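You operate a simulated robot arm through the tools that you are given. There is no shell and no other tool. Be economical: measure what you need, move in short steps, check, and stop when the job is done.

You are at the controls of a simulated two-armed robot. One attempt, no reset.

TASK
Space the low rack's dividers for the slot width on the yellow card.
Fine: green divider at one width on the printed marks, orange at two widths; both knobs end on LOCK.

The check looks at the end state, three seconds after you hand in, the way a careful person would. Anything else that was tipped, shoved, dropped, spilled or broken makes it a failure.

THE ROBOT
Two 7-joint arms with two-finger grippers on one trunk, hanging from a carriage that runs on a gantry, over the field with the corners [-2698, 1027], [-2700, -253], [0, -257], [2, 1023] (x, y) and turns from -358 to 330 degrees about z. Base frame: it is fixed where the carriage stands at the start and does not move with it; the origin is on the floor, on the carriage's upright axis, x ahead of it, y to its left, z up. Units: mm, degrees, N and s.
The left shoulder is at the start at [40, 158, 1077], the right one opposite. With the tool pointing down near the work surface each hand reaches from about 100 to 600 mm from the robot's upright axis, wherever it stands, measured 20 degrees to its own side. Places, roughly: brake [600, -800, 100]; green divider [800, 0, 800]; green knob [700, 0, 800]; low latch [600, -900, 800]; orange divider [800, -400, 800]; orange knob [700, -400, 800]. Payload 1.96 kg a hand.
The tool frame of a hand sits at the grasp point between the pads (the TCP): z along the fingers, y along the line on which they close. The tips reach 20 mm beyond it. Largest opening 72 mm; the body of the gripper starts 38 mm behind the TCP.
Orientation is that of the tool frame in the base frame, as a unit quaternion [x, y, z, w]. With the fingers straight down and closing along the base's y, the tool's x points along the base's -x, its y along +y and its z along -z.

THE INTERFACE
- The arms move only by the tool arm_command. It takes "left_targets", "right_targets" or both (then of equal length, played together; a hand with none holds still); each is a list of rows, each a list of 3 entries, a list of its own where there are three numbers: the turn, a rotation vector about the tool's x, y, z in units of 120 degrees (1.0 is 120 degrees), then the shift along the tool's x, y, z in units of 300 mm (1.0 is 300 mm), then the gripper command, from -1 (shut) to 1 (fully open), values between in proportion. In form: [[[rx, ry, rz], [x, y, z], gripper], ...]. A call has 1 to 20 rows; each row is the pose to reach, as a shift and turn from the pose commanded when the call began, along the tool's axes at that moment. A call with a number of a shift or a turn outside -1 to 1 is refused whole. Each row takes 0.2 s and may step no farther than 50 mm and 8.6 degrees from the row before; otherwise, or with a gripper value out of range, the whole call is refused. A pose out of reach is approached as far as the arm can. The call stops where the force on the tool passes 50 N (or 10 N more than at its start, if that is more) or the arm is blocked; 0.2 s more then pass. The fingers move at their own pace (about 45 mm/s each) and stop on an object; they squeeze with about 30 N. The grip force told is the motor's: it shows also when the fingers shut on nothing. Time passes only in rows, and 0.2 s behind the last, so rows that repeat a pose let the fingers close. It gives the time, the measured TCP pose, the force on the tool (base axes), the opening and the grip force at its end, in the units of the frame above (readings bear some noise), with the torque about the TCP (base axes, N m) and any sound that the robot's microphone picked up.
- Cameras (640 x 400 px; columns grow to the right, rows downward): "scene" is now at [233.2, -6.6, 1442.3]; the picture's right is [-0.07, -1.00, 0.00], its down [-0.78, 0.05, -0.62] and it looks along [0.62, -0.04, -0.78] (base axes); focal length 258 px, centre (320, 200). "left" rides on the left gripper at [71, -19, -82] in its tool frame; the picture's right is [0.26, 0.97, 0.00], its down [-0.67, 0.18, -0.72] and it looks along [-0.69, 0.19, 0.70] (tool axes); focal length 280 px, centre (320, 200). "right" rides on the right gripper at [71, 19, -82] in its tool frame; the picture's right is [-0.26, 0.97, 0.00], its down [-0.67, -0.18, -0.72] and it looks along [-0.69, -0.19, 0.70] (tool axes); focal length 280 px, centre (320, 200). There is no depth. A picture from a camera that has moved, and an enlarged one, comes with that camera's place and axes in the base frame and with its lens.
- capture(camera): a new picture of that camera. It takes no simulated time.
- move_column(by): slides the trunk up (or, below 0, down) by that many mm; the arms and the scene camera ride with it, the base frame stays. It gives what a move gives, with no picture.
- drive_base(legs): drives the robot by 1 to 6 legs, each [ahead, left, turn to the left] in mm, mm and degrees, along the robot's own axes; the way and the turn of a leg run together, so that a leg with both is an arc; at most 1500 mm and 180 degrees a leg. The arms and the cameras ride along, it lands a little off, and it stops where it bumps. It keeps to its track: a leg is cut to what the track allows. It gives what a move gives.
- pan_tilt(pan, tilt): turns the head with the scene camera to pan (to the left, within 86 degrees either way) and tilt (down, from -29 to 69), counted from straight ahead of the robot. It gives what a move gives.
- inspect(camera, box): a new picture of the part [left, top, right, bottom] of that camera's present view, enlarged. It takes no simulated time.
- close_job(): hands the job in; it is judged then, once.

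Work in short steps. Places have to be worked out from the pictures, the camera data and where the tool is seen: move nearer, look again, correct. Check each grasp and each placing, and mend what went wrong. You have 120 turns and 92 pictures in all, those below and enlarged ones among them. Open the grippers and draw the arms clear of the work before you hand the job in, unless the task says otherwise; then end with one line.

The tools are called after ">>>" by a JSON object that holds its "op" and its "data". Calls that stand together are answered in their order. arm_command: Moves the arms, as the interface text tells. Its arguments: {"type":"object","properties":{"left_targets":{"type":"array","items":{"type":"array"}},"right_targets":{"type":"array","items":{"type":"array"}}},"required":[]} The other tools are called the same way: move_column (by) slides the trunk up or down; drive_base (legs) drives the base; pan_tilt (pan, tilt) turns the head that bears the scene camera; capture (camera) takes a picture; inspect (camera, box) takes an enlarged picture of a part of a camera's view; close_job () hands the job in.

At the start:

```text
time: 0.0
left_tcp_pos: [390.2, 61.5, 1210.4]
left_orientation: [0.0, 1.0, 0.0, -0.001]
left_contact_force: [0.5, 0.1, -0.6]
left_ft_torque: [-0.01, 0.0, 0.05]
left_grip_width: 72.1
left_grasp_force: 0.1
right_tcp_pos: [322.3, -222.2, 1132.7]
right_orientation: [0.0, 1.0, 0.0, 0.0]
right_contact_force: [0.9, -0.4, -0.4]
right_ft_torque: [0.02, -0.02, 0.03]
right_grip_width: 72.2
right_grasp_force: 0.1
trunk travel left (down, up): [-400.0, 440.0]
robot x, y, heading: [-1.4, 2.7, -0.1]
head pan, tilt: [-3.8, 51.4]
```

scene: 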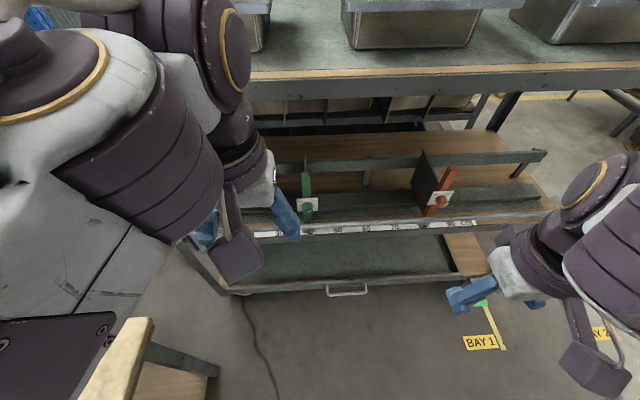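
right: 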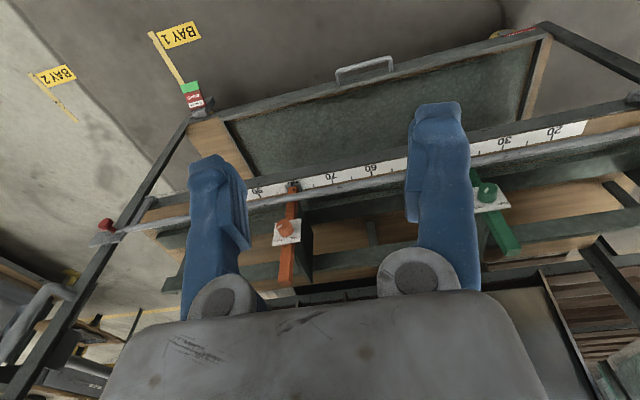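
left: 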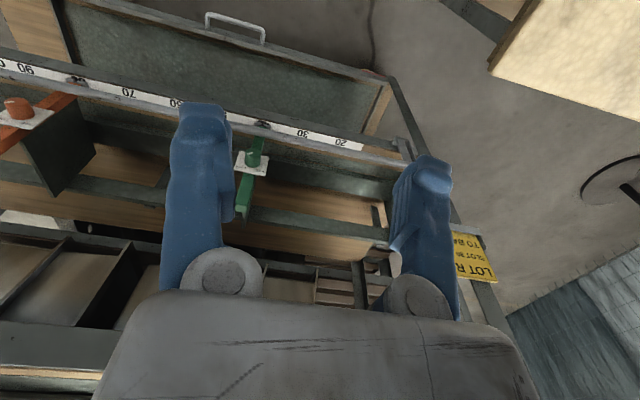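

I see a yellow card at the left end of the rack; I zoom in on it with the left camera, and at the rack with the scene camera.

>>> {"op": "inspect", "data": {"camera": "left", "box": [400, 200, 520, 290]}}

>>> {"op": "inspect", "data": {"camera": "scene", "box": [240, 130, 560, 310]}}

>>> {"op": "inspect", "data": {"camera": "right", "box": [80, 80, 640, 300]}}

```text
4.44 times, centred on (460, 245) of left
camera zoom: at [319.4, 42.3, 1292.8], right [-0.26, 0.97, 0.0], down [0.67, 0.18, 0.72], along [0.69, 0.19, -0.7], focal length 1246 px, centre (-302, 0)
```

zoom: 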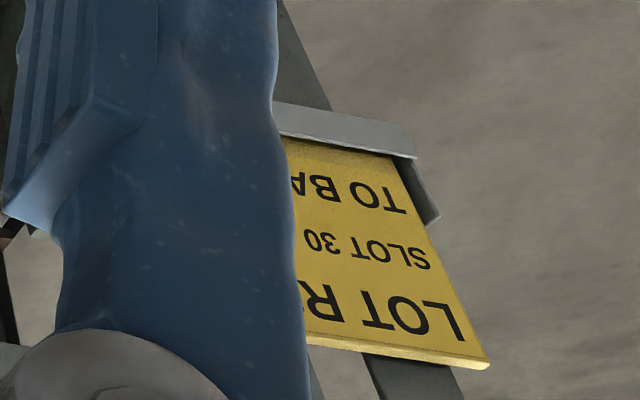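

```text
2.00 times, centred on (400, 220) of scene
camera zoom: at [233.2, -6.6, 1442.3], right [-0.07, -1.0, 0.0], down [-0.78, 0.05, -0.62], along [0.62, -0.04, -0.78], focal length 515 px, centre (160, 160)
```

zoom: 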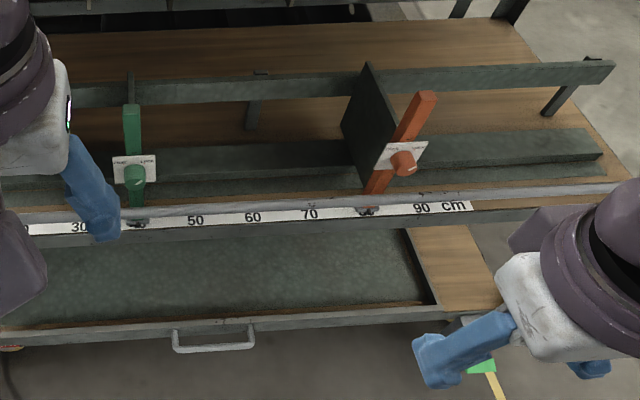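

```text
1.14 times, centred on (360, 190) of right
camera zoom: at [252.9, -204.1, 1214.5], right [0.26, 0.97, 0.0], down [0.67, -0.18, 0.72], along [0.69, -0.19, -0.7], focal length 320 px, centre (274, 211)
```

zoom: 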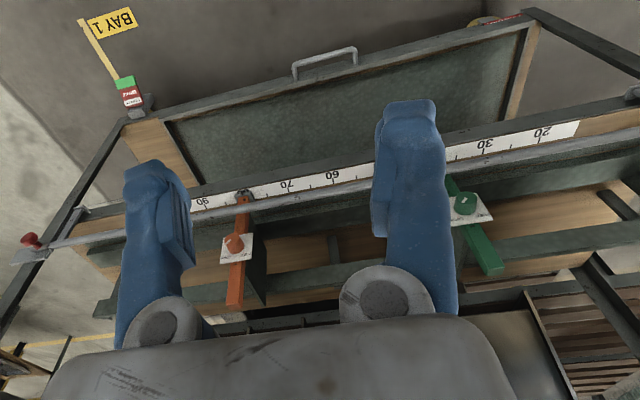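

Card reads "SLOT 30…"; I want it whole, plus the brake area. I shift the left hand by rotating it away to the right a little so that the finger uncovers the card.

>>> {"op": "arm_command", "data": {"left_targets": [[[0, 0, 0.07], [0, 0, 0], 1], [[0, 0, 0.14], [0, 0, 0], 1], [[0, 0, 0.2], [0, 0, 0], 1]]}}

>>> {"op": "capture", "data": {"camera": "left"}}

>>> {"op": "pan_tilt", "data": {"pan": -50, "tilt": 45}}

>>> {"op": "capture", "data": {"camera": "scene"}}

```text
time: 0.8
left_tcp_pos: [389.6, 61.7, 1211.1]
left_orientation: [0.209, 0.978, 0.0, 0.0]
left_contact_force: [-0.3, 0.8, 0.3]
left_ft_torque: [0.0, 0.0, 0.01]
left_grip_width: 72.0
left_grasp_force: 0.1
right_tcp_pos: [322.7, -221.8, 1133.7]
right_orientation: [0.0, 1.0, 0.0, 0.0]
right_contact_force: [0.4, -0.2, 0.1]
right_ft_torque: [-0.04, 0.0, 0.01]
right_grip_width: 71.8
right_grasp_force: 0.0
trunk travel left (down, up): [-400.0, 440.0]
robot x, y, heading: [-0.2, 2.7, 0.1]
head pan, tilt: [-3.8, 51.4]
```

```text
85 pictures are left
camera left: at [317.3, 73.4, 1292.5], right [0.16, 0.99, 0.0], down [0.69, -0.11, 0.72], along [0.71, -0.11, -0.7], focal length 280 px, centre (320, 200)
```

left: 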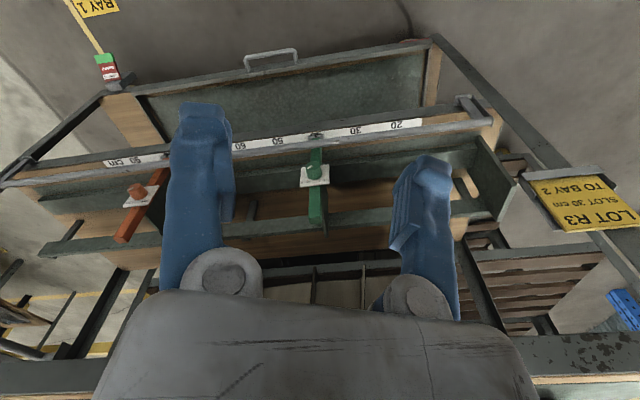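

```text
time: 1.9
left_tcp_pos: [389.0, 60.9, 1210.1]
left_orientation: [0.208, 0.978, -0.001, 0.0]
left_contact_force: [0.4, 0.5, 0.0]
left_ft_torque: [0.02, 0.04, 0.02]
left_grip_width: 72.2
left_grasp_force: 0.1
right_tcp_pos: [322.6, -222.2, 1131.9]
right_orientation: [0.0, 1.0, 0.001, 0.001]
right_contact_force: [0.3, 0.4, -0.1]
right_ft_torque: [0.0, 0.02, 0.02]
right_grip_width: 72.0
right_grasp_force: 0.1
trunk travel left (down, up): [-400.0, 440.0]
robot x, y, heading: [2.3, 2.4, -0.2]
head pan, tilt: [-50.0, 45.0]
```

```text
84 pictures are left
camera scene: at [210.0, -63.8, 1451.1], right [-0.77, -0.64, 0.0], down [-0.46, 0.54, -0.71], along [0.45, -0.54, -0.71], focal length 258 px, centre (320, 200)
```

scene: 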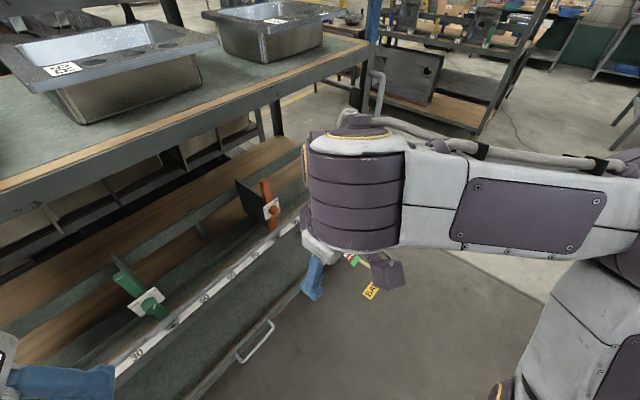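

The card: LOT R3, SLOT 30 cm, TO BAY 2. So green goes to 30 cm, orange to 60 cm. I check the brake tag and the details of dividers, knobs and rail before approaching.

>>> {"op": "inspect", "data": {"camera": "left", "box": [70, 20, 230, 120]}}

>>> {"op": "inspect", "data": {"camera": "scene", "box": [60, 150, 320, 380]}}

>>> {"op": "inspect", "data": {"camera": "left", "box": [220, 80, 500, 250]}}

```text
4.00 times, centred on (150, 70) of left
camera zoom: at [317.2, 73.2, 1292.5], right [0.15, 0.99, 0.0], down [0.69, -0.11, 0.72], along [0.71, -0.11, -0.7], focal length 1122 px, centre (1000, 720)
```

zoom: 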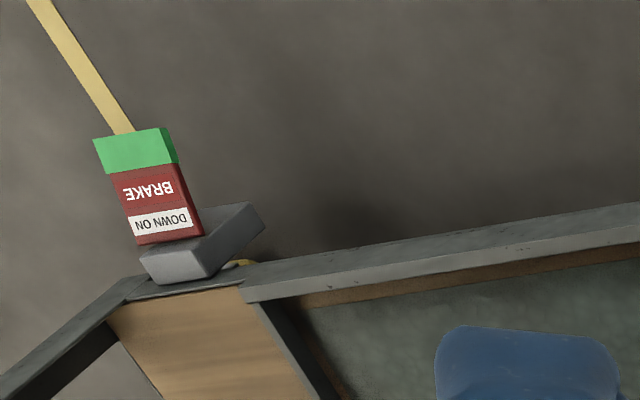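

```text
1.74 times, centred on (190, 265) of scene
camera zoom: at [210.0, -63.8, 1451.1], right [-0.77, -0.64, 0.0], down [-0.46, 0.54, -0.71], along [0.45, -0.54, -0.71], focal length 448 px, centre (546, 87)
```

zoom: 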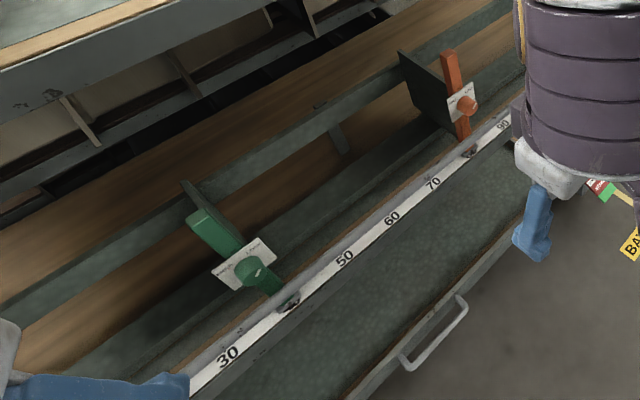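

```text
2.29 times, centred on (360, 165) of left
camera zoom: at [317.2, 73.2, 1292.5], right [0.15, 0.99, 0.0], down [0.69, -0.11, 0.72], along [0.71, -0.11, -0.7], focal length 641 px, centre (229, 280)
```

zoom: 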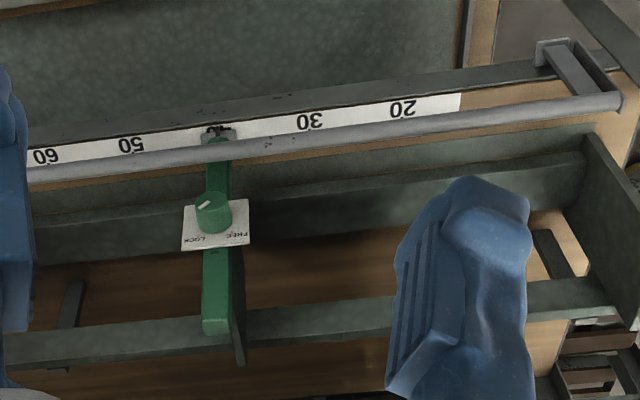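

Brake tag reads "BRAKE / DOWN ON". Triangulating, green knob is near (710, 0, 800) and orange near (712, -420, 805); green sits at about 40 cm and orange at about 80 cm. I bring the left hand nearer for a close look at the green knob.

>>> {"op": "arm_command", "data": {"left_targets": [[[0, 0, -0.04], [-0.083, -0.007, 0.133], 1], [[0, 0, -0.08], [-0.167, -0.013, 0.267], 1], [[0, 0, -0.12], [-0.25, -0.02, 0.4], 1], [[0, 0, -0.16], [-0.333, -0.027, 0.533], 1], [[0, 0, -0.2], [-0.417, -0.033, 0.667], 1]]}}

>>> {"op": "pan_tilt", "data": {"pan": -15, "tilt": 50}}

>>> {"op": "capture", "data": {"camera": "left"}}

>>> {"op": "capture", "data": {"camera": "scene"}}

```text
time: 3.1
left_tcp_pos: [500.8, 2.5, 1010.3]
left_orientation: [-0.001, 1.0, -0.001, 0.0]
left_contact_force: [0.0, 0.3, -0.9]
left_ft_torque: [0.02, -0.02, 0.0]
left_grip_width: 71.8
left_grasp_force: 0.0
right_tcp_pos: [322.2, -224.9, 1132.4]
right_orientation: [0.0, 1.0, -0.001, 0.0]
right_contact_force: [0.8, -0.3, 0.1]
right_ft_torque: [0.04, 0.0, 0.01]
right_grip_width: 71.9
right_grasp_force: 0.1
trunk travel left (down, up): [-400.0, 440.0]
robot x, y, heading: [-0.1, 0.4, -0.1]
head pan, tilt: [-50.0, 45.0]
```

```text
time: 4.2
left_tcp_pos: [503.6, 2.9, 1010.4]
left_orientation: [0.001, 1.0, 0.0, 0.0]
left_contact_force: [-0.2, -0.5, -0.5]
left_ft_torque: [0.03, -0.01, 0.01]
left_grip_width: 72.2
left_grasp_force: 0.0
right_tcp_pos: [323.3, -222.1, 1132.4]
right_orientation: [0.0, 1.0, 0.0, 0.001]
right_contact_force: [-0.1, 0.6, -0.4]
right_ft_torque: [0.0, 0.01, 0.0]
right_grip_width: 72.0
right_grasp_force: 0.2
trunk travel left (down, up): [-400.0, 440.0]
robot x, y, heading: [-2.9, 2.7, -0.0]
head pan, tilt: [-15.0, 50.0]
```

```text
80 pictures are left
camera left: at [431.5, -15.4, 1093.1], right [-0.26, 0.97, 0.0], down [0.67, 0.18, 0.72], along [0.69, 0.19, -0.7], focal length 280 px, centre (320, 200)
```

left: 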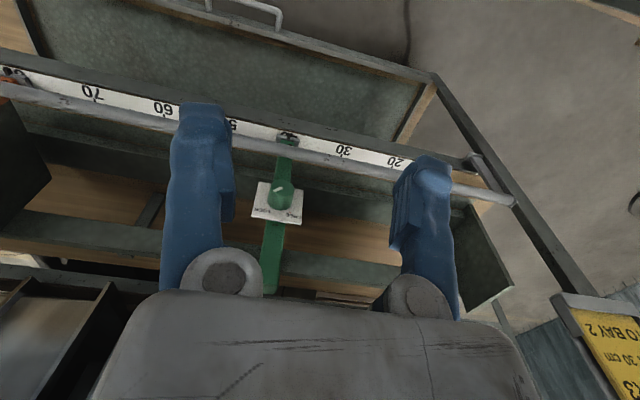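

```text
79 pictures are left
camera scene: at [232.1, -21.6, 1444.2], right [-0.26, -0.97, 0.0], down [-0.74, 0.2, -0.64], along [0.62, -0.17, -0.77], focal length 258 px, centre (320, 200)
```

scene: 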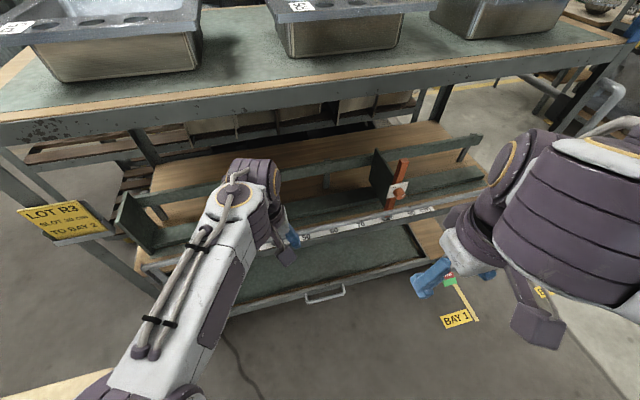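

Zoom on the green knob and pointer.

>>> {"op": "inspect", "data": {"camera": "left", "box": [230, 110, 350, 230]}}

>>> {"op": "inspect", "data": {"camera": "scene", "box": [340, 130, 500, 230]}}

```text
3.33 times, centred on (290, 170) of left
camera zoom: at [431.5, -15.4, 1093.1], right [-0.26, 0.97, 0.0], down [0.67, 0.18, 0.72], along [0.69, 0.19, -0.7], focal length 935 px, centre (420, 300)
```

zoom: 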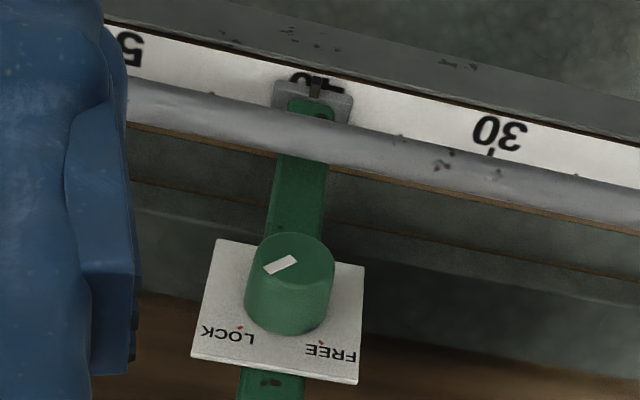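

```text
4.00 times, centred on (420, 180) of scene
camera zoom: at [232.1, -21.6, 1444.2], right [-0.26, -0.97, 0.0], down [-0.74, 0.2, -0.64], along [0.62, -0.17, -0.77], focal length 1030 px, centre (-80, 280)
```

zoom: 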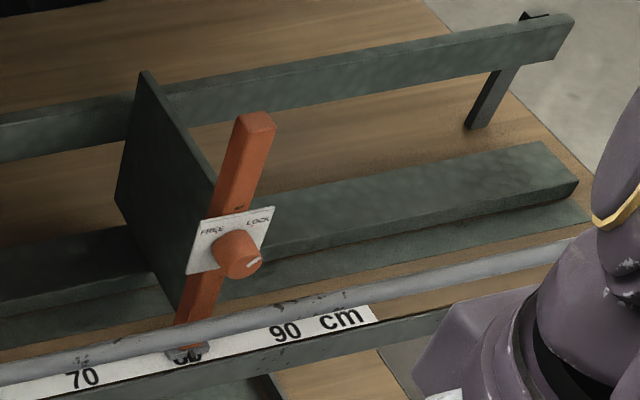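

Both knobs currently point to LOCK and their axes look about horizontal facing the robot (-x), with the handles upright at x≈700. Knob ≈ 37 mm in diameter at about z 810. I turn the left hand to point forward at a stand-off in front of the green knob.

>>> {"op": "arm_command", "data": {"left_targets": [[[0, -0.068, 0], [-0.012, 0, 0.058], 1], [[0, -0.136, 0], [-0.024, 0, 0.115], 1], [[0, -0.204, 0], [-0.036, 0, 0.173], 1], [[0, -0.272, 0], [-0.048, 0, 0.23], 1], [[0, -0.34, 0], [-0.06, 0, 0.288], 1], [[0, -0.41, 0], [-0.073, 0, 0.345], 1], [[0, -0.478, 0], [-0.085, 0, 0.403], 1], [[0, -0.546, 0], [-0.097, 0, 0.46], 1], [[0, -0.614, 0], [-0.109, 0, 0.518], 1], [[0, -0.682, 0], [-0.121, 0, 0.575], 1], [[0, -0.75, 0], [-0.133, 0, 0.633], 1], [[0, -0.75, 0], [-0.133, 0, 0.633], 1]]}}

>>> {"op": "capture", "data": {"camera": "left"}}

>>> {"op": "capture", "data": {"camera": "scene"}}

```text
time: 6.8
left_tcp_pos: [540.2, 0.1, 820.7]
left_orientation: [0.001, 0.706, 0.0, 0.708]
left_contact_force: [0.2, -0.5, 0.5]
left_ft_torque: [-0.01, 0.02, -0.01]
left_grip_width: 72.1
left_grasp_force: 0.1
right_tcp_pos: [322.9, -222.9, 1132.9]
right_orientation: [0.0, 1.0, 0.0, -0.001]
right_contact_force: [0.8, 0.3, 0.8]
right_ft_torque: [0.04, 0.05, 0.0]
right_grip_width: 71.8
right_grasp_force: 0.1
trunk travel left (down, up): [-400.0, 440.0]
robot x, y, heading: [-1.1, 3.8, 0.2]
head pan, tilt: [-15.0, 50.0]
```

```text
76 pictures are left
camera left: at [458.6, -18.3, 750.0], right [0.0, 0.97, -0.26], down [-0.72, 0.18, 0.67], along [0.7, 0.19, 0.69], focal length 280 px, centre (320, 200)
```

left: 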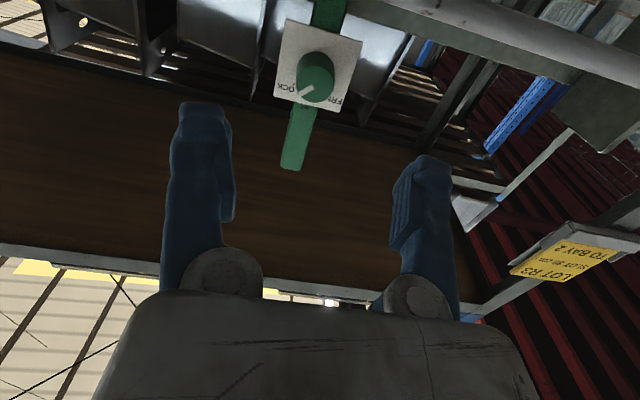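

```text
75 pictures are left
camera scene: at [232.2, -21.5, 1444.2], right [-0.26, -0.97, 0.0], down [-0.74, 0.2, -0.64], along [0.62, -0.17, -0.77], focal length 258 px, centre (320, 200)
```

scene: 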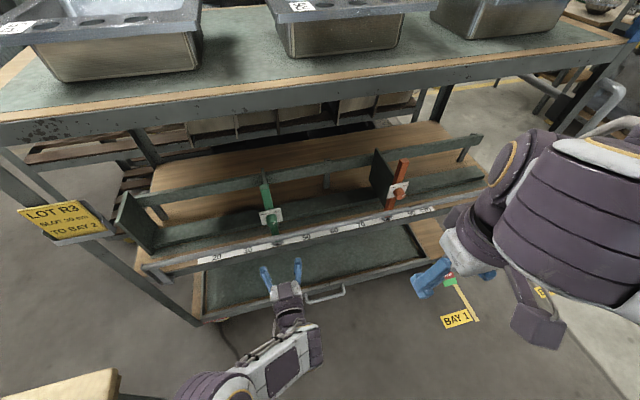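

Excellent—reach works. Zoom on the knob from this new viewpoint to triangulate.

>>> {"op": "inspect", "data": {"camera": "left", "box": [240, 0, 400, 180]}}

>>> {"op": "inspect", "data": {"camera": "scene", "box": [190, 170, 350, 270]}}

```text
2.22 times, centred on (320, 90) of left
camera zoom: at [458.6, -18.3, 750.0], right [0.0, 0.97, -0.26], down [-0.72, 0.18, 0.67], along [0.7, 0.19, 0.69], focal length 623 px, centre (320, 444)
```

zoom: 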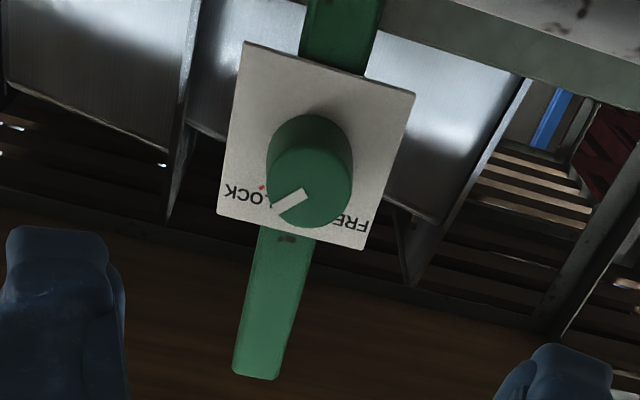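

```text
4.00 times, centred on (270, 220) of scene
camera zoom: at [232.2, -21.5, 1444.2], right [-0.26, -0.97, 0.0], down [-0.74, 0.2, -0.64], along [0.62, -0.17, -0.77], focal length 1030 px, centre (520, 120)
```

zoom: 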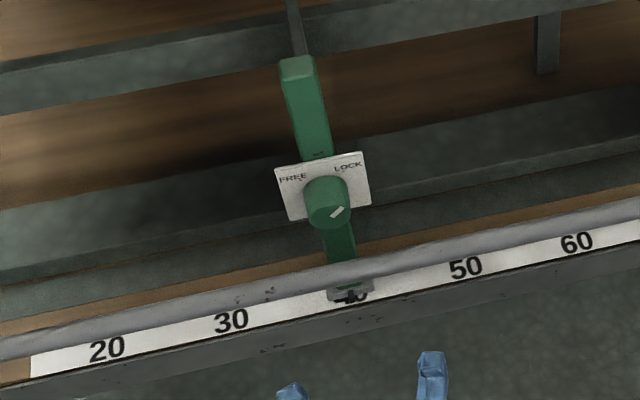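

Triangulation from three views gives the green knob face centre at (674, 2, 840), depth ~24 mm, LOCK and FREE 45° right and left of top, so a -90° turn about the tool z frees it. I line up at x=600 and test the wrist's twist range in free air.

>>> {"op": "arm_command", "data": {"left_targets": [[[0, 0, -0.07], [-0.067, 0.006, 0.1], 1], [[0, 0, -0.14], [-0.067, 0.006, 0.2], 1], [[0, 0, -0.21], [-0.067, 0.006, 0.2], 1], [[0, 0, -0.28], [-0.067, 0.006, 0.2], 1], [[0, 0, -0.35], [-0.067, 0.006, 0.2], 1], [[0, 0, -0.42], [-0.067, 0.006, 0.2], 1], [[0, 0, -0.49], [-0.067, 0.006, 0.2], 1], [[0, 0, -0.56], [-0.067, 0.006, 0.2], 1], [[0, 0, -0.63], [-0.067, 0.006, 0.2], 1], [[0, 0, -0.7], [-0.067, 0.006, 0.2], 1], [[0, 0, -0.77], [-0.067, 0.006, 0.2], 1], [[0, 0, -0.8], [-0.067, 0.006, 0.2], 1], [[0, 0, -0.8], [-0.067, 0.006, 0.2], 1]]}}

```text
time: 9.6
left_tcp_pos: [601.1, 4.7, 841.1]
left_orientation: [0.526, -0.472, 0.526, -0.472]
left_contact_force: [-0.9, 0.1, -0.3]
left_ft_torque: [-0.01, -0.02, 0.01]
left_grip_width: 72.0
left_grasp_force: 0.0
right_tcp_pos: [322.7, -222.2, 1132.4]
right_orientation: [0.001, 1.0, 0.0, 0.001]
right_contact_force: [0.3, 0.5, -0.1]
right_ft_torque: [0.0, 0.03, -0.01]
right_grip_width: 71.9
right_grasp_force: 0.0
trunk travel left (down, up): [-400.0, 440.0]
robot x, y, heading: [0.3, -0.5, 0.0]
head pan, tilt: [-15.0, 50.0]
```

The twist works in free air. I return the wrist to zero and look at the alignment.

>>> {"op": "arm_command", "data": {"left_targets": [[[0, 0, 0.07], [0, 0, 0], 1], [[0, 0, 0.14], [0, 0, 0], 1], [[0, 0, 0.21], [0, 0, 0], 1], [[0, 0, 0.28], [0, 0, 0], 1], [[0, 0, 0.35], [0, 0, 0], 1], [[0, 0, 0.42], [0, 0, 0], 1], [[0, 0, 0.49], [0, 0, 0], 1], [[0, 0, 0.56], [0, 0, 0], 1], [[0, 0, 0.63], [0, 0, 0], 1], [[0, 0, 0.7], [0, 0, 0], 1], [[0, 0, 0.77], [0, 0, 0], 1], [[0, 0, 0.8], [0, 0, 0], 1], [[0, 0, 0.8], [0, 0, 0], 1]]}}

>>> {"op": "capture", "data": {"camera": "left"}}

>>> {"op": "inspect", "data": {"camera": "scene", "box": [190, 170, 350, 270]}}

```text
time: 12.3
left_tcp_pos: [600.3, 4.7, 842.2]
left_orientation: [0.0, 0.707, 0.001, 0.707]
left_contact_force: [-0.3, 0.0, -0.4]
left_ft_torque: [0.01, 0.03, -0.01]
left_grip_width: 72.1
left_grasp_force: 0.0
right_tcp_pos: [323.3, -221.7, 1133.0]
right_orientation: [0.0, 1.0, 0.0, 0.0]
right_contact_force: [-1.1, 0.2, 0.6]
right_ft_torque: [-0.01, 0.04, -0.01]
right_grip_width: 72.0
right_grasp_force: 0.1
trunk travel left (down, up): [-400.0, 440.0]
robot x, y, heading: [-0.2, -1.7, 0.2]
head pan, tilt: [-15.0, 50.0]
```

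```text
72 pictures are left
camera left: at [518.6, -14.9, 770.9], right [0.0, 0.97, -0.26], down [-0.72, 0.18, 0.67], along [0.7, 0.19, 0.69], focal length 280 px, centre (320, 200)
```

left: 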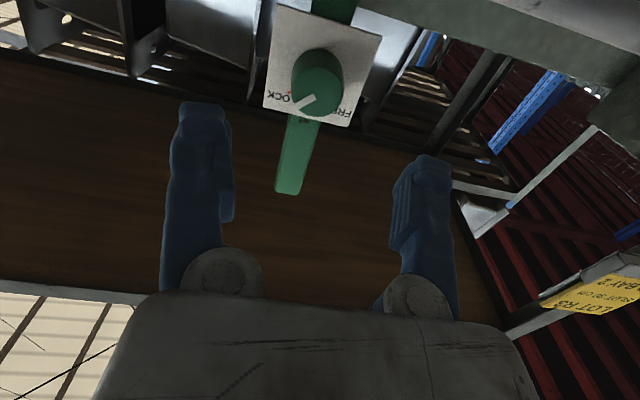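

```text
4.00 times, centred on (270, 220) of scene
camera zoom: at [232.1, -21.5, 1444.2], right [-0.26, -0.97, 0.0], down [-0.74, 0.2, -0.64], along [0.62, -0.17, -0.77], focal length 1030 px, centre (520, 120)
```

zoom: 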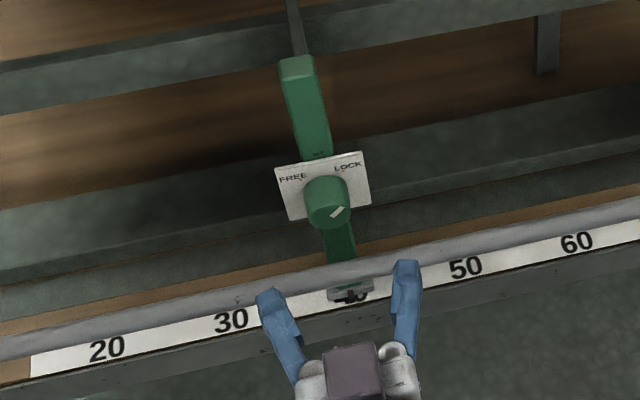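

Alignment checks (knob seen at y≈3, z≈843). I advance 71 mm and close on the knob.

>>> {"op": "arm_command", "data": {"left_targets": [[[0, 0, 0], [-0.003, -0.004, 0.08], 1], [[0, 0, 0], [-0.003, -0.004, 0.16], 1], [[0, 0, 0], [-0.003, -0.004, 0.2], 1], [[0, 0, 0], [-0.003, -0.004, 0.237], 1], [[0, 0, 0], [-0.003, -0.004, 0.237], 1]]}}

>>> {"op": "capture", "data": {"camera": "left"}}

```text
time: 13.6
left_tcp_pos: [650.6, 6.0, 858.0]
left_orientation: [0.001, 0.707, -0.001, 0.707]
left_contact_force: [0.0, 0.3, 0.5]
left_ft_torque: [0.02, -0.01, 0.01]
left_grip_width: 72.0
left_grasp_force: 0.1
left hand out of reach, approached as far as the arm can: row 2, 3, 4, 5
right_tcp_pos: [323.1, -222.0, 1131.8]
right_orientation: [0.0, 1.0, 0.0, 0.0]
right_contact_force: [0.5, -0.4, 0.3]
right_ft_torque: [0.0, 0.02, -0.02]
right_grip_width: 72.1
right_grasp_force: 0.1
trunk travel left (down, up): [-400.0, 440.0]
robot x, y, heading: [-2.5, 0.2, 0.0]
head pan, tilt: [-15.0, 50.0]
```

```text
70 pictures are left
camera left: at [569.3, -13.5, 786.9], right [0.0, 0.96, -0.26], down [-0.72, 0.18, 0.67], along [0.7, 0.19, 0.69], focal length 280 px, centre (320, 200)
```

left: 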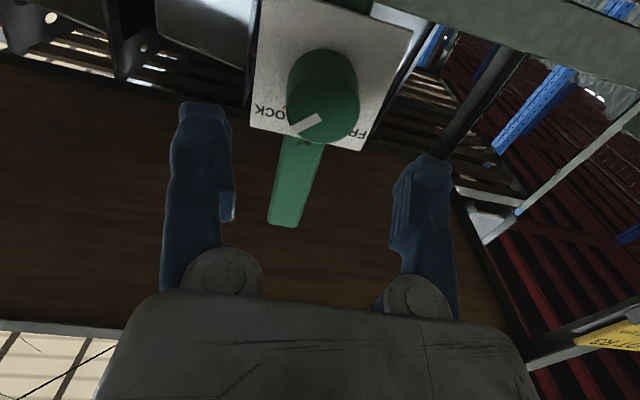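

Out of reach by ~20 mm because the shoulder is high (1077). I back off and raise the hand, then lower the column by 200 mm so that the shoulder is near the knob's height.

>>> {"op": "arm_command", "data": {"left_targets": [[[0, 0, 0], [0, 0, 0.1], 1], [[0, 0, 0], [-0.06, 0, -0.03], 1], [[0, 0, 0], [-0.2, 0, -0.1], 1], [[0, 0, 0], [-0.34, 0, -0.17], 1], [[0, 0, 0], [-0.48, 0, -0.2], 1], [[0, 0, 0], [-0.6, 0, -0.2], 1], [[0, 0, 0], [-0.6, 0, -0.2], 1]]}}

>>> {"op": "move_column", "data": {"by": -200}}

```text
time: 15.2
left_tcp_pos: [589.4, 6.4, 1037.8]
left_orientation: [0.0, 0.707, 0.0, 0.707]
left_contact_force: [0.6, -0.5, 0.3]
left_ft_torque: [0.04, -0.01, -0.02]
left_grip_width: 72.0
left_grasp_force: 0.1
left hand out of reach, approached as far as the arm can: row 1
right_tcp_pos: [322.5, -223.2, 1133.2]
right_orientation: [0.0, 1.0, 0.0, 0.0]
right_contact_force: [-1.3, 0.5, 0.5]
right_ft_torque: [-0.02, -0.01, -0.02]
right_grip_width: 71.9
right_grasp_force: 0.1
trunk travel left (down, up): [-400.0, 440.0]
robot x, y, heading: [2.8, 0.3, -0.2]
head pan, tilt: [-15.0, 50.0]
```

```text
time: 17.3
left_tcp_pos: [588.1, 7.1, 836.7]
left_orientation: [0.0, 0.707, 0.0, 0.707]
left_contact_force: [-1.0, 1.0, -0.1]
left_ft_torque: [-0.02, 0.02, 0.04]
left_grip_width: 72.0
left_grasp_force: 0.1
right_tcp_pos: [322.7, -221.7, 933.0]
right_orientation: [0.0, 1.0, 0.001, 0.0]
right_contact_force: [0.0, 0.2, -0.4]
right_ft_torque: [0.0, -0.02, 0.0]
right_grip_width: 72.1
right_grasp_force: 0.1
trunk travel left (down, up): [-200.0, 640.0]
robot x, y, heading: [0.5, -1.2, -0.0]
head pan, tilt: [-15.0, 50.0]
```

Hand is at (588, 6.5, 837) now. I advance to the knob (672, 2.5, 842) with the fingers open.

>>> {"op": "arm_command", "data": {"left_targets": [[[0, 0, 0], [-0.017, -0.013, 0.09], 1], [[0, 0, 0], [-0.017, -0.013, 0.18], 1], [[0, 0, 0], [-0.017, -0.013, 0.24], 1], [[0, 0, 0], [-0.017, -0.013, 0.28], 1], [[0, 0, 0], [-0.017, -0.013, 0.28], 1]]}}

>>> {"op": "capture", "data": {"camera": "left"}}

>>> {"op": "inspect", "data": {"camera": "scene", "box": [190, 100, 350, 200]}}

```text
time: 18.5
left_tcp_pos: [672.6, 1.9, 843.1]
left_orientation: [0.0, 0.707, 0.0, 0.707]
left_contact_force: [-0.6, -0.8, 0.3]
left_ft_torque: [0.02, -0.01, 0.0]
left_grip_width: 71.7
left_grasp_force: 0.2
right_tcp_pos: [323.4, -223.0, 932.7]
right_orientation: [-0.001, 1.0, 0.0, 0.0]
right_contact_force: [-0.1, -0.4, -0.1]
right_ft_torque: [-0.02, 0.02, -0.02]
right_grip_width: 72.2
right_grasp_force: 0.0
trunk travel left (down, up): [-200.0, 640.0]
robot x, y, heading: [-1.7, -0.0, 0.2]
head pan, tilt: [-15.0, 50.0]
```

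```text
69 pictures are left
camera left: at [590.6, -16.0, 772.2], right [0.0, 0.97, -0.26], down [-0.72, 0.18, 0.67], along [0.7, 0.19, 0.69], focal length 280 px, centre (320, 200)
```

left: 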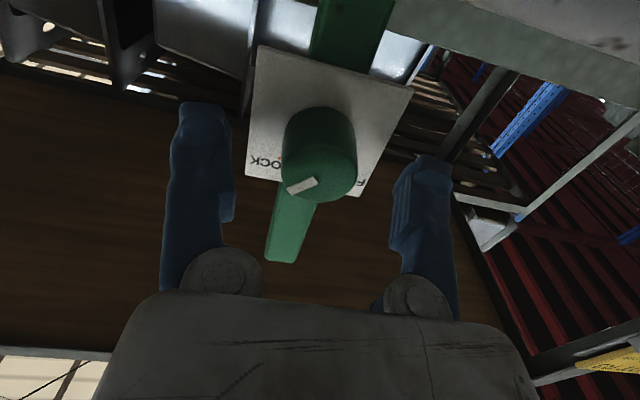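

```text
4.00 times, centred on (270, 150) of scene
camera zoom: at [232.0, -21.5, 1244.2], right [-0.26, -0.97, 0.0], down [-0.74, 0.2, -0.64], along [0.62, -0.17, -0.77], focal length 1030 px, centre (520, 400)
```

zoom: 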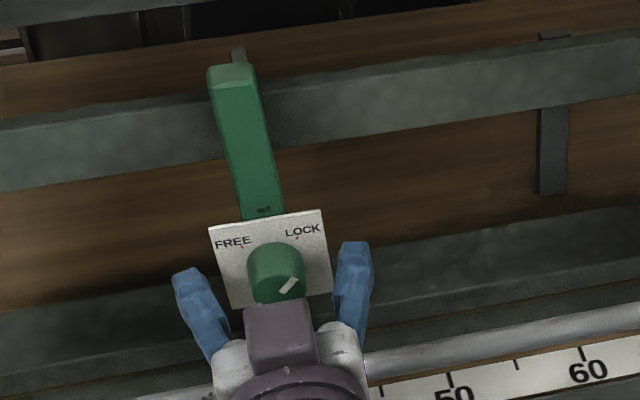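

Knob is about 3 mm to +y of the hand centre. I nudge by +3 mm and close.

>>> {"op": "arm_command", "data": {"left_targets": [[[0, 0, 0], [0, 0.01, 0], 0.4], [[0, 0, 0], [0, 0.01, 0], -0.2], [[0, 0, 0], [0, 0.01, 0], -1], [[0, 0, 0], [0, 0.01, 0], -1], [[0, 0, 0], [0, 0.01, 0], -1], [[0, 0, 0], [0, 0.01, 0], -1]]}}

>>> {"op": "capture", "data": {"camera": "left"}}

```text
time: 19.9
left_tcp_pos: [673.3, 4.3, 841.4]
left_orientation: [0.001, 0.707, -0.001, 0.707]
left_contact_force: [2.7, -7.6, -2.9]
left_ft_torque: [-0.02, 0.11, -0.28]
left_grip_width: 30.8
left_grasp_force: 40.1
right_tcp_pos: [323.1, -224.3, 932.9]
right_orientation: [0.0, 1.0, -0.001, -0.001]
right_contact_force: [-0.8, 0.0, 0.1]
right_ft_torque: [0.02, 0.01, 0.01]
right_grip_width: 71.9
right_grasp_force: 0.0
trunk travel left (down, up): [-200.0, 640.0]
robot x, y, heading: [-0.5, -0.0, -0.1]
head pan, tilt: [-15.0, 50.0]
```

```text
67 pictures are left
camera left: at [591.4, -15.1, 771.2], right [0.0, 0.96, -0.26], down [-0.71, 0.18, 0.67], along [0.7, 0.19, 0.69], focal length 280 px, centre (320, 200)
```

left: 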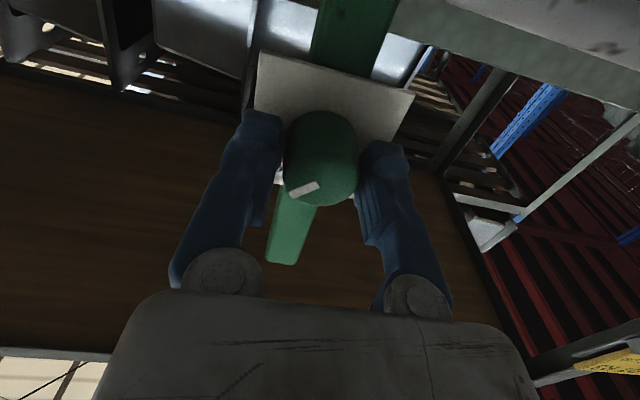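

The knob is gripped (31 mm). I twist half way toward FREE and watch the torque.

>>> {"op": "arm_command", "data": {"left_targets": [[[0, 0, -0.05], [0, -0.003, 0], -1], [[0, 0, -0.1], [0, -0.003, 0], -1], [[0, 0, -0.15], [0, -0.003, 0], -1], [[0, 0, -0.2], [0, -0.003, 0], -1], [[0, 0, -0.25], [0, -0.003, 0], -1], [[0, 0, -0.3], [0, -0.003, 0], -1], [[0, 0, -0.35], [0, -0.003, 0], -1]]}}

>>> {"op": "capture", "data": {"camera": "left"}}

>>> {"op": "inspect", "data": {"camera": "scene", "box": [190, 100, 350, 200]}}

```text
time: 21.5
left_tcp_pos: [672.8, 6.3, 841.5]
left_orientation: [-0.255, 0.66, -0.253, 0.66]
left_contact_force: [5.8, 2.4, -11.9]
left_ft_torque: [0.02, 0.08, 0.16]
left_grip_width: 31.1
left_grasp_force: 40.1
right_tcp_pos: [322.9, -221.3, 932.1]
right_orientation: [0.0, 1.0, 0.0, 0.0]
right_contact_force: [0.5, 0.4, 0.3]
right_ft_torque: [-0.01, 0.02, 0.03]
right_grip_width: 72.2
right_grasp_force: 0.0
trunk travel left (down, up): [-200.0, 640.0]
robot x, y, heading: [-6.2, -0.7, -0.3]
head pan, tilt: [-15.0, 50.0]
```

```text
66 pictures are left
camera left: at [591.4, -56.2, 802.0], right [0.0, 0.54, -0.84], down [-0.72, 0.59, 0.38], along [0.7, 0.6, 0.39], focal length 280 px, centre (320, 200)
```

left: 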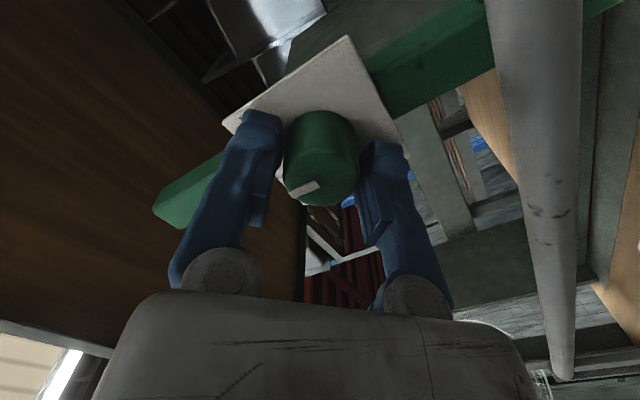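

```text
4.00 times, centred on (270, 150) of scene
camera zoom: at [232.3, -21.2, 1244.1], right [-0.26, -0.97, 0.0], down [-0.74, 0.2, -0.64], along [0.62, -0.17, -0.77], focal length 1030 px, centre (520, 400)
```

zoom: 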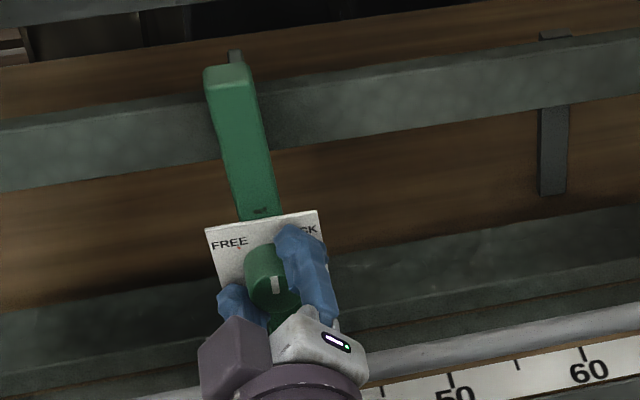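

The knob turns with the hand. I continue to the full -90° for FREE.

>>> {"op": "arm_command", "data": {"left_targets": [[[0, 0, -0.05], [0, 0, 0], -1], [[0, 0, -0.1], [0, 0, 0], -1], [[0, 0, -0.15], [0, 0, 0], -1], [[0, 0, -0.2], [0, 0, 0], -1], [[0, 0, -0.25], [0, 0, 0], -1], [[0, 0, -0.3], [0, 0, 0], -1], [[0, 0, -0.35], [0, 0, 0], -1], [[0, 0, -0.4], [0, 0, 0], -1]]}}

>>> {"op": "inspect", "data": {"camera": "scene", "box": [190, 100, 350, 200]}}

```text
time: 23.3
left_tcp_pos: [672.8, 6.1, 840.4]
left_orientation: [0.501, -0.501, 0.499, -0.499]
left_contact_force: [14.9, -1.6, -34.8]
left_ft_torque: [0.09, 0.4, -0.53]
left_grip_width: 31.2
left_grasp_force: 40.4
right_tcp_pos: [323.2, -221.7, 932.5]
right_orientation: [0.001, 1.0, 0.001, 0.0]
right_contact_force: [-0.3, 0.0, 0.3]
right_ft_torque: [0.0, 0.0, 0.01]
right_grip_width: 71.9
right_grasp_force: 0.1
trunk travel left (down, up): [-200.0, 640.0]
robot x, y, heading: [-0.8, -2.5, 0.3]
head pan, tilt: [-15.0, 50.0]
```

```text
4.00 times, centred on (270, 150) of scene
camera zoom: at [232.0, -21.7, 1244.0], right [-0.26, -0.97, 0.0], down [-0.74, 0.2, -0.64], along [0.62, -0.17, -0.77], focal length 1030 px, centre (520, 400)
```

zoom: 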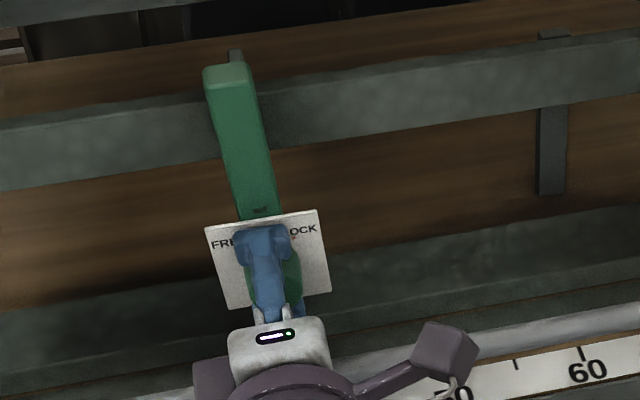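

Knob turned 90°, but there is 35 N downward on the tool, so the hand sits slightly high. I lower 2 mm to relax.

>>> {"op": "arm_command", "data": {"left_targets": [[[0, 0, 0], [0, 0.004, 0], -1], [[0, 0, 0], [0, 0.008, -0.003], -1], [[0, 0, 0], [0, 0.008, -0.003], -1]]}}

>>> {"op": "capture", "data": {"camera": "left"}}

```text
time: 24.1
left_tcp_pos: [673.7, 4.7, 841.0]
left_orientation: [-0.5, 0.5, -0.499, 0.5]
left_contact_force: [14.3, -0.9, -27.1]
left_ft_torque: [0.03, 0.28, -0.04]
left_grip_width: 30.9
left_grasp_force: 39.3
right_tcp_pos: [323.0, -222.1, 932.5]
right_orientation: [0.0, 1.0, -0.001, 0.0]
right_contact_force: [0.0, 0.0, 0.4]
right_ft_torque: [-0.01, 0.02, 0.03]
right_grip_width: 72.0
right_grasp_force: 0.1
trunk travel left (down, up): [-200.0, 640.0]
robot x, y, heading: [-1.1, -1.8, -0.2]
head pan, tilt: [-15.0, 50.0]
```

```text
63 pictures are left
camera left: at [591.3, -65.4, 859.9], right [0.0, -0.26, -0.96], down [-0.72, 0.67, -0.18], along [0.7, 0.69, -0.19], focal length 280 px, centre (320, 200)
```

left: 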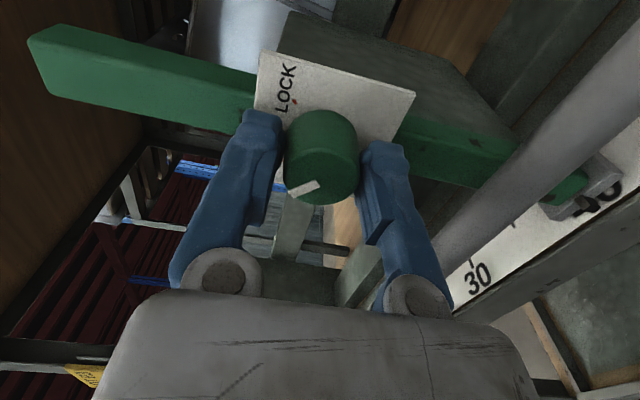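

Relaxing further: lower the commanded pose by 6 mm and back 3 mm.

>>> {"op": "arm_command", "data": {"left_targets": [[[0, 0, 0], [0, 0.01, -0.005], -1], [[0, 0, 0], [0, 0.02, -0.01], -1], [[0, 0, 0], [0, 0.02, -0.01], -1]]}}

```text
time: 24.9
left_tcp_pos: [672.4, 5.8, 840.2]
left_orientation: [-0.5, 0.496, -0.502, 0.503]
left_contact_force: [3.2, -0.1, 20.4]
left_ft_torque: [-0.03, -0.26, -0.15]
left_grip_width: 30.7
left_grasp_force: 40.6
right_tcp_pos: [325.0, -221.9, 933.5]
right_orientation: [0.0, 1.0, 0.0, 0.001]
right_contact_force: [-0.6, 0.1, 0.5]
right_ft_torque: [0.02, 0.03, 0.0]
right_grip_width: 72.1
right_grasp_force: 0.1
trunk travel left (down, up): [-200.0, 640.0]
robot x, y, heading: [1.4, -1.0, 0.1]
head pan, tilt: [-15.0, 50.0]
```

Overshot slightly; back up 2.5 mm, then a short 20 mm slide toward +y to test that it's free.

>>> {"op": "arm_command", "data": {"left_targets": [[[0, 0, 0], [0, -0.008, 0], -1], [[0, 0, 0], [-0.013, -0.008, 0], -1], [[0, 0, 0], [-0.027, -0.008, 0], -1], [[0, 0, 0], [-0.04, -0.008, 0], -1], [[0, 0, 0], [-0.053, -0.008, 0], -1], [[0, 0, 0], [-0.067, -0.008, 0], -1], [[0, 0, 0], [-0.067, -0.008, 0], -1]]}}

>>> {"op": "inspect", "data": {"camera": "scene", "box": [160, 90, 400, 240]}}

```text
time: 26.5
left_tcp_pos: [673.4, 24.5, 839.5]
left_orientation: [0.498, -0.498, 0.503, -0.501]
left_contact_force: [-0.9, -1.6, 33.3]
left_ft_torque: [-0.06, -0.39, -0.31]
left_grip_width: 30.8
left_grasp_force: 40.5
right_tcp_pos: [326.0, -221.4, 932.0]
right_orientation: [-0.001, 1.0, 0.0, 0.001]
right_contact_force: [-0.3, 0.7, -1.0]
right_ft_torque: [0.02, 0.05, -0.01]
right_grip_width: 71.8
right_grasp_force: 0.1
trunk travel left (down, up): [-200.0, 640.0]
robot x, y, heading: [0.6, 2.4, 0.2]
head pan, tilt: [-15.0, 50.0]
```

```text
2.67 times, centred on (280, 165) of scene
camera zoom: at [234.4, -21.8, 1244.9], right [-0.26, -0.97, 0.0], down [-0.74, 0.2, -0.64], along [0.62, -0.17, -0.76], focal length 687 px, centre (427, 293)
```

zoom: 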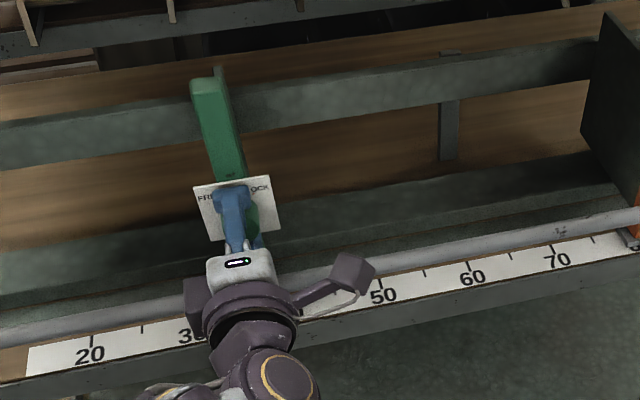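

It slides freely. There's 33 N upward on the tool, so I raise the command 4 mm and slide another 40 mm.

>>> {"op": "arm_command", "data": {"left_targets": [[[0, 0, 0], [0, -0.007, 0], -1], [[0, 0, 0], [-0.013, -0.014, 0], -1], [[0, 0, 0], [-0.027, -0.014, 0], -1], [[0, 0, 0], [-0.04, -0.014, 0], -1], [[0, 0, 0], [-0.053, -0.014, 0], -1], [[0, 0, 0], [-0.067, -0.014, 0], -1], [[0, 0, 0], [-0.08, -0.014, 0], -1], [[0, 0, 0], [-0.093, -0.014, 0], -1], [[0, 0, 0], [-0.107, -0.014, 0], -1], [[0, 0, 0], [-0.12, -0.014, 0], -1], [[0, 0, 0], [-0.133, -0.014, 0], -1], [[0, 0, 0], [-0.133, -0.014, 0], -1]]}}

```text
time: 29.1
left_tcp_pos: [672.8, 65.6, 840.8]
left_orientation: [-0.5, 0.5, -0.499, 0.5]
left_contact_force: [22.5, -2.9, -12.2]
left_ft_torque: [0.02, 0.18, -0.29]
left_grip_width: 30.9
left_grasp_force: 40.3
right_tcp_pos: [326.1, -222.8, 932.2]
right_orientation: [-0.001, 1.0, 0.0, 0.001]
right_contact_force: [-0.3, 0.1, -0.2]
right_ft_torque: [0.0, 0.02, 0.01]
right_grip_width: 71.9
right_grasp_force: 0.1
trunk travel left (down, up): [-200.0, 640.0]
robot x, y, heading: [0.7, 1.2, 0.0]
head pan, tilt: [-15.0, 50.0]
```

Now y≈65. I slide another 36 mm, easing 2 mm forward, then look at the pointer.

>>> {"op": "arm_command", "data": {"left_targets": [[[0, 0, 0], [-0.013, 0, 0.007], -1], [[0, 0, 0], [-0.027, 0.003, 0.007], -1], [[0, 0, 0], [-0.04, 0.003, 0.007], -1], [[0, 0, 0], [-0.053, 0.003, 0.007], -1], [[0, 0, 0], [-0.067, 0.003, 0.007], -1], [[0, 0, 0], [-0.08, 0.003, 0.007], -1], [[0, 0, 0], [-0.093, 0.003, 0.007], -1], [[0, 0, 0], [-0.107, 0.003, 0.007], -1], [[0, 0, 0], [-0.12, 0.003, 0.007], -1], [[0, 0, 0], [-0.12, 0.003, 0.007], -1]]}}

>>> {"op": "capture", "data": {"camera": "left"}}

>>> {"op": "inspect", "data": {"camera": "scene", "box": [110, 90, 350, 240]}}

```text
time: 31.3
left_tcp_pos: [671.9, 101.4, 839.5]
left_orientation: [0.5, -0.5, 0.501, -0.5]
left_contact_force: [-5.2, -2.5, 18.0]
left_ft_torque: [-0.04, -0.19, -0.4]
left_grip_width: 31.1
left_grasp_force: 40.2
right_tcp_pos: [324.6, -220.9, 933.1]
right_orientation: [0.0, 1.0, -0.001, 0.0]
right_contact_force: [-0.5, 0.6, 1.2]
right_ft_torque: [-0.01, 0.0, -0.02]
right_grip_width: 71.9
right_grasp_force: 0.0
trunk travel left (down, up): [-200.0, 640.0]
robot x, y, heading: [-0.7, -3.6, -0.0]
head pan, tilt: [-15.0, 50.0]
```

```text
61 pictures are left
camera left: at [590.8, 30.4, 859.5], right [0.0, -0.26, -0.96], down [-0.72, 0.67, -0.19], along [0.7, 0.69, -0.19], focal length 280 px, centre (320, 200)
```

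left: 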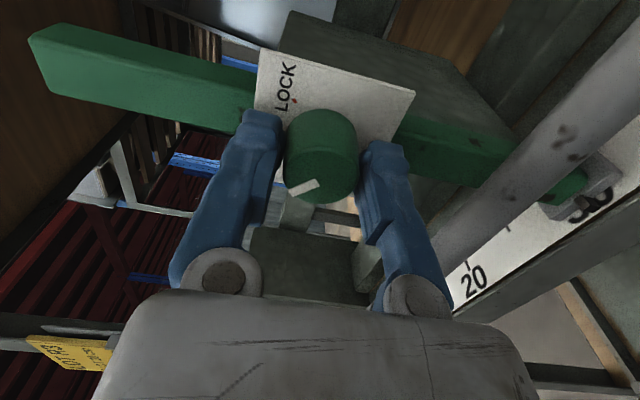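

```text
2.67 times, centred on (230, 165) of scene
camera zoom: at [232.6, -21.7, 1244.5], right [-0.26, -0.97, 0.0], down [-0.74, 0.2, -0.64], along [0.62, -0.17, -0.77], focal length 687 px, centre (560, 293)
```

zoom: 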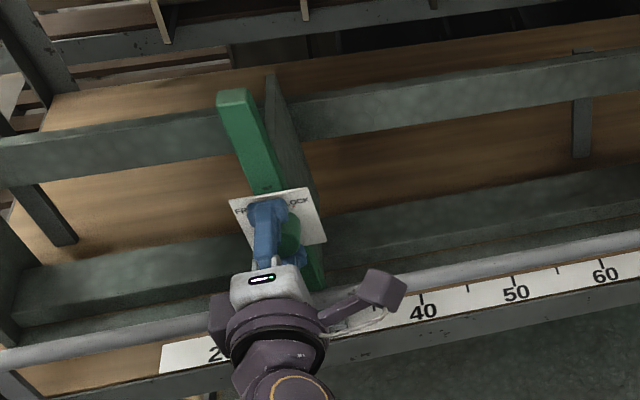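

Zoom on the pointer against the 30 mark.

>>> {"op": "inspect", "data": {"camera": "left", "box": [440, 120, 640, 300]}}

```text
2.22 times, centred on (540, 210) of left
camera zoom: at [590.8, 30.4, 859.5], right [0.0, -0.26, -0.96], down [-0.72, 0.67, -0.19], along [0.7, 0.69, -0.19], focal length 623 px, centre (-169, 178)
```

zoom: 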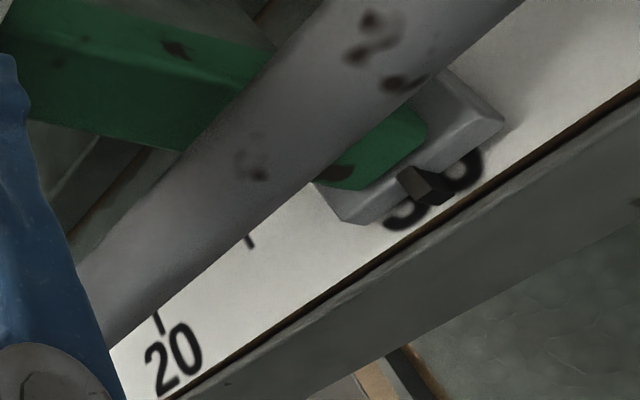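

The view is too oblique to judge. Friction should hold the divider, so I ease the load, release, back off, and look at the pointer with the scene camera.

>>> {"op": "arm_command", "data": {"left_targets": [[[0, 0, 0], [0, -0.007, 0], -1], [[0, 0, 0], [0, -0.007, 0], -0.2], [[0, 0, 0], [0, -0.007, 0], 0.5], [[0, 0, 0], [0, -0.007, 0], 1], [[0, 0, 0], [0, -0.007, 0], 1], [[0, 0, 0], [0, -0.007, -0.1], 1], [[0, 0, 0], [0, -0.007, -0.2], 1], [[0, 0, 0], [0, -0.007, -0.33], 1], [[0, 0, 0], [0, -0.007, -0.45], 1]]}}

>>> {"op": "inspect", "data": {"camera": "scene", "box": [130, 120, 290, 220]}}

>>> {"op": "capture", "data": {"camera": "left"}}

```text
time: 33.3
left_tcp_pos: [532.9, 98.7, 842.3]
left_orientation: [-0.5, 0.5, -0.5, 0.5]
left_contact_force: [0.9, 0.3, 0.3]
left_ft_torque: [0.03, 0.02, 0.02]
left_grip_width: 72.1
left_grasp_force: 0.2
right_tcp_pos: [322.1, -222.8, 932.3]
right_orientation: [0.0, 1.0, 0.0, 0.0]
right_contact_force: [0.0, -1.0, -0.9]
right_ft_torque: [0.0, 0.02, -0.01]
right_grip_width: 72.3
right_grasp_force: 0.0
trunk travel left (down, up): [-200.0, 640.0]
robot x, y, heading: [1.1, 0.4, -0.0]
head pan, tilt: [-15.0, 50.0]
```

```text
4.00 times, centred on (210, 170) of scene
camera zoom: at [231.6, -21.5, 1244.1], right [-0.26, -0.97, 0.0], down [-0.74, 0.2, -0.64], along [0.62, -0.17, -0.77], focal length 1030 px, centre (760, 320)
```

zoom: 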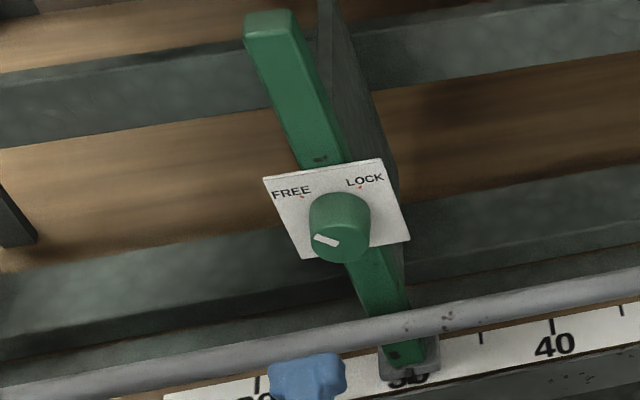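

```text
57 pictures are left
camera left: at [452.2, 28.7, 861.9], right [0.0, -0.26, -0.97], down [-0.71, 0.67, -0.18], along [0.7, 0.69, -0.19], focal length 280 px, centre (320, 200)
```

left: 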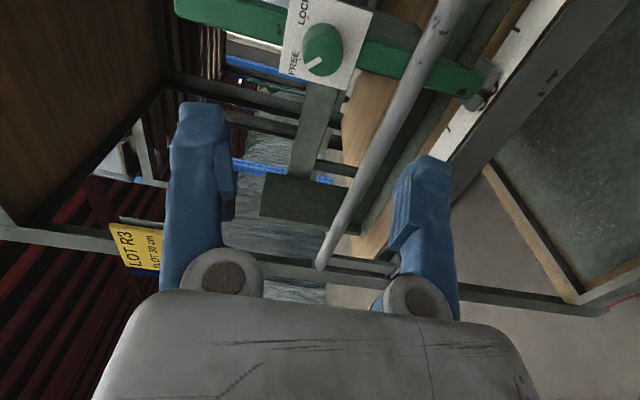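

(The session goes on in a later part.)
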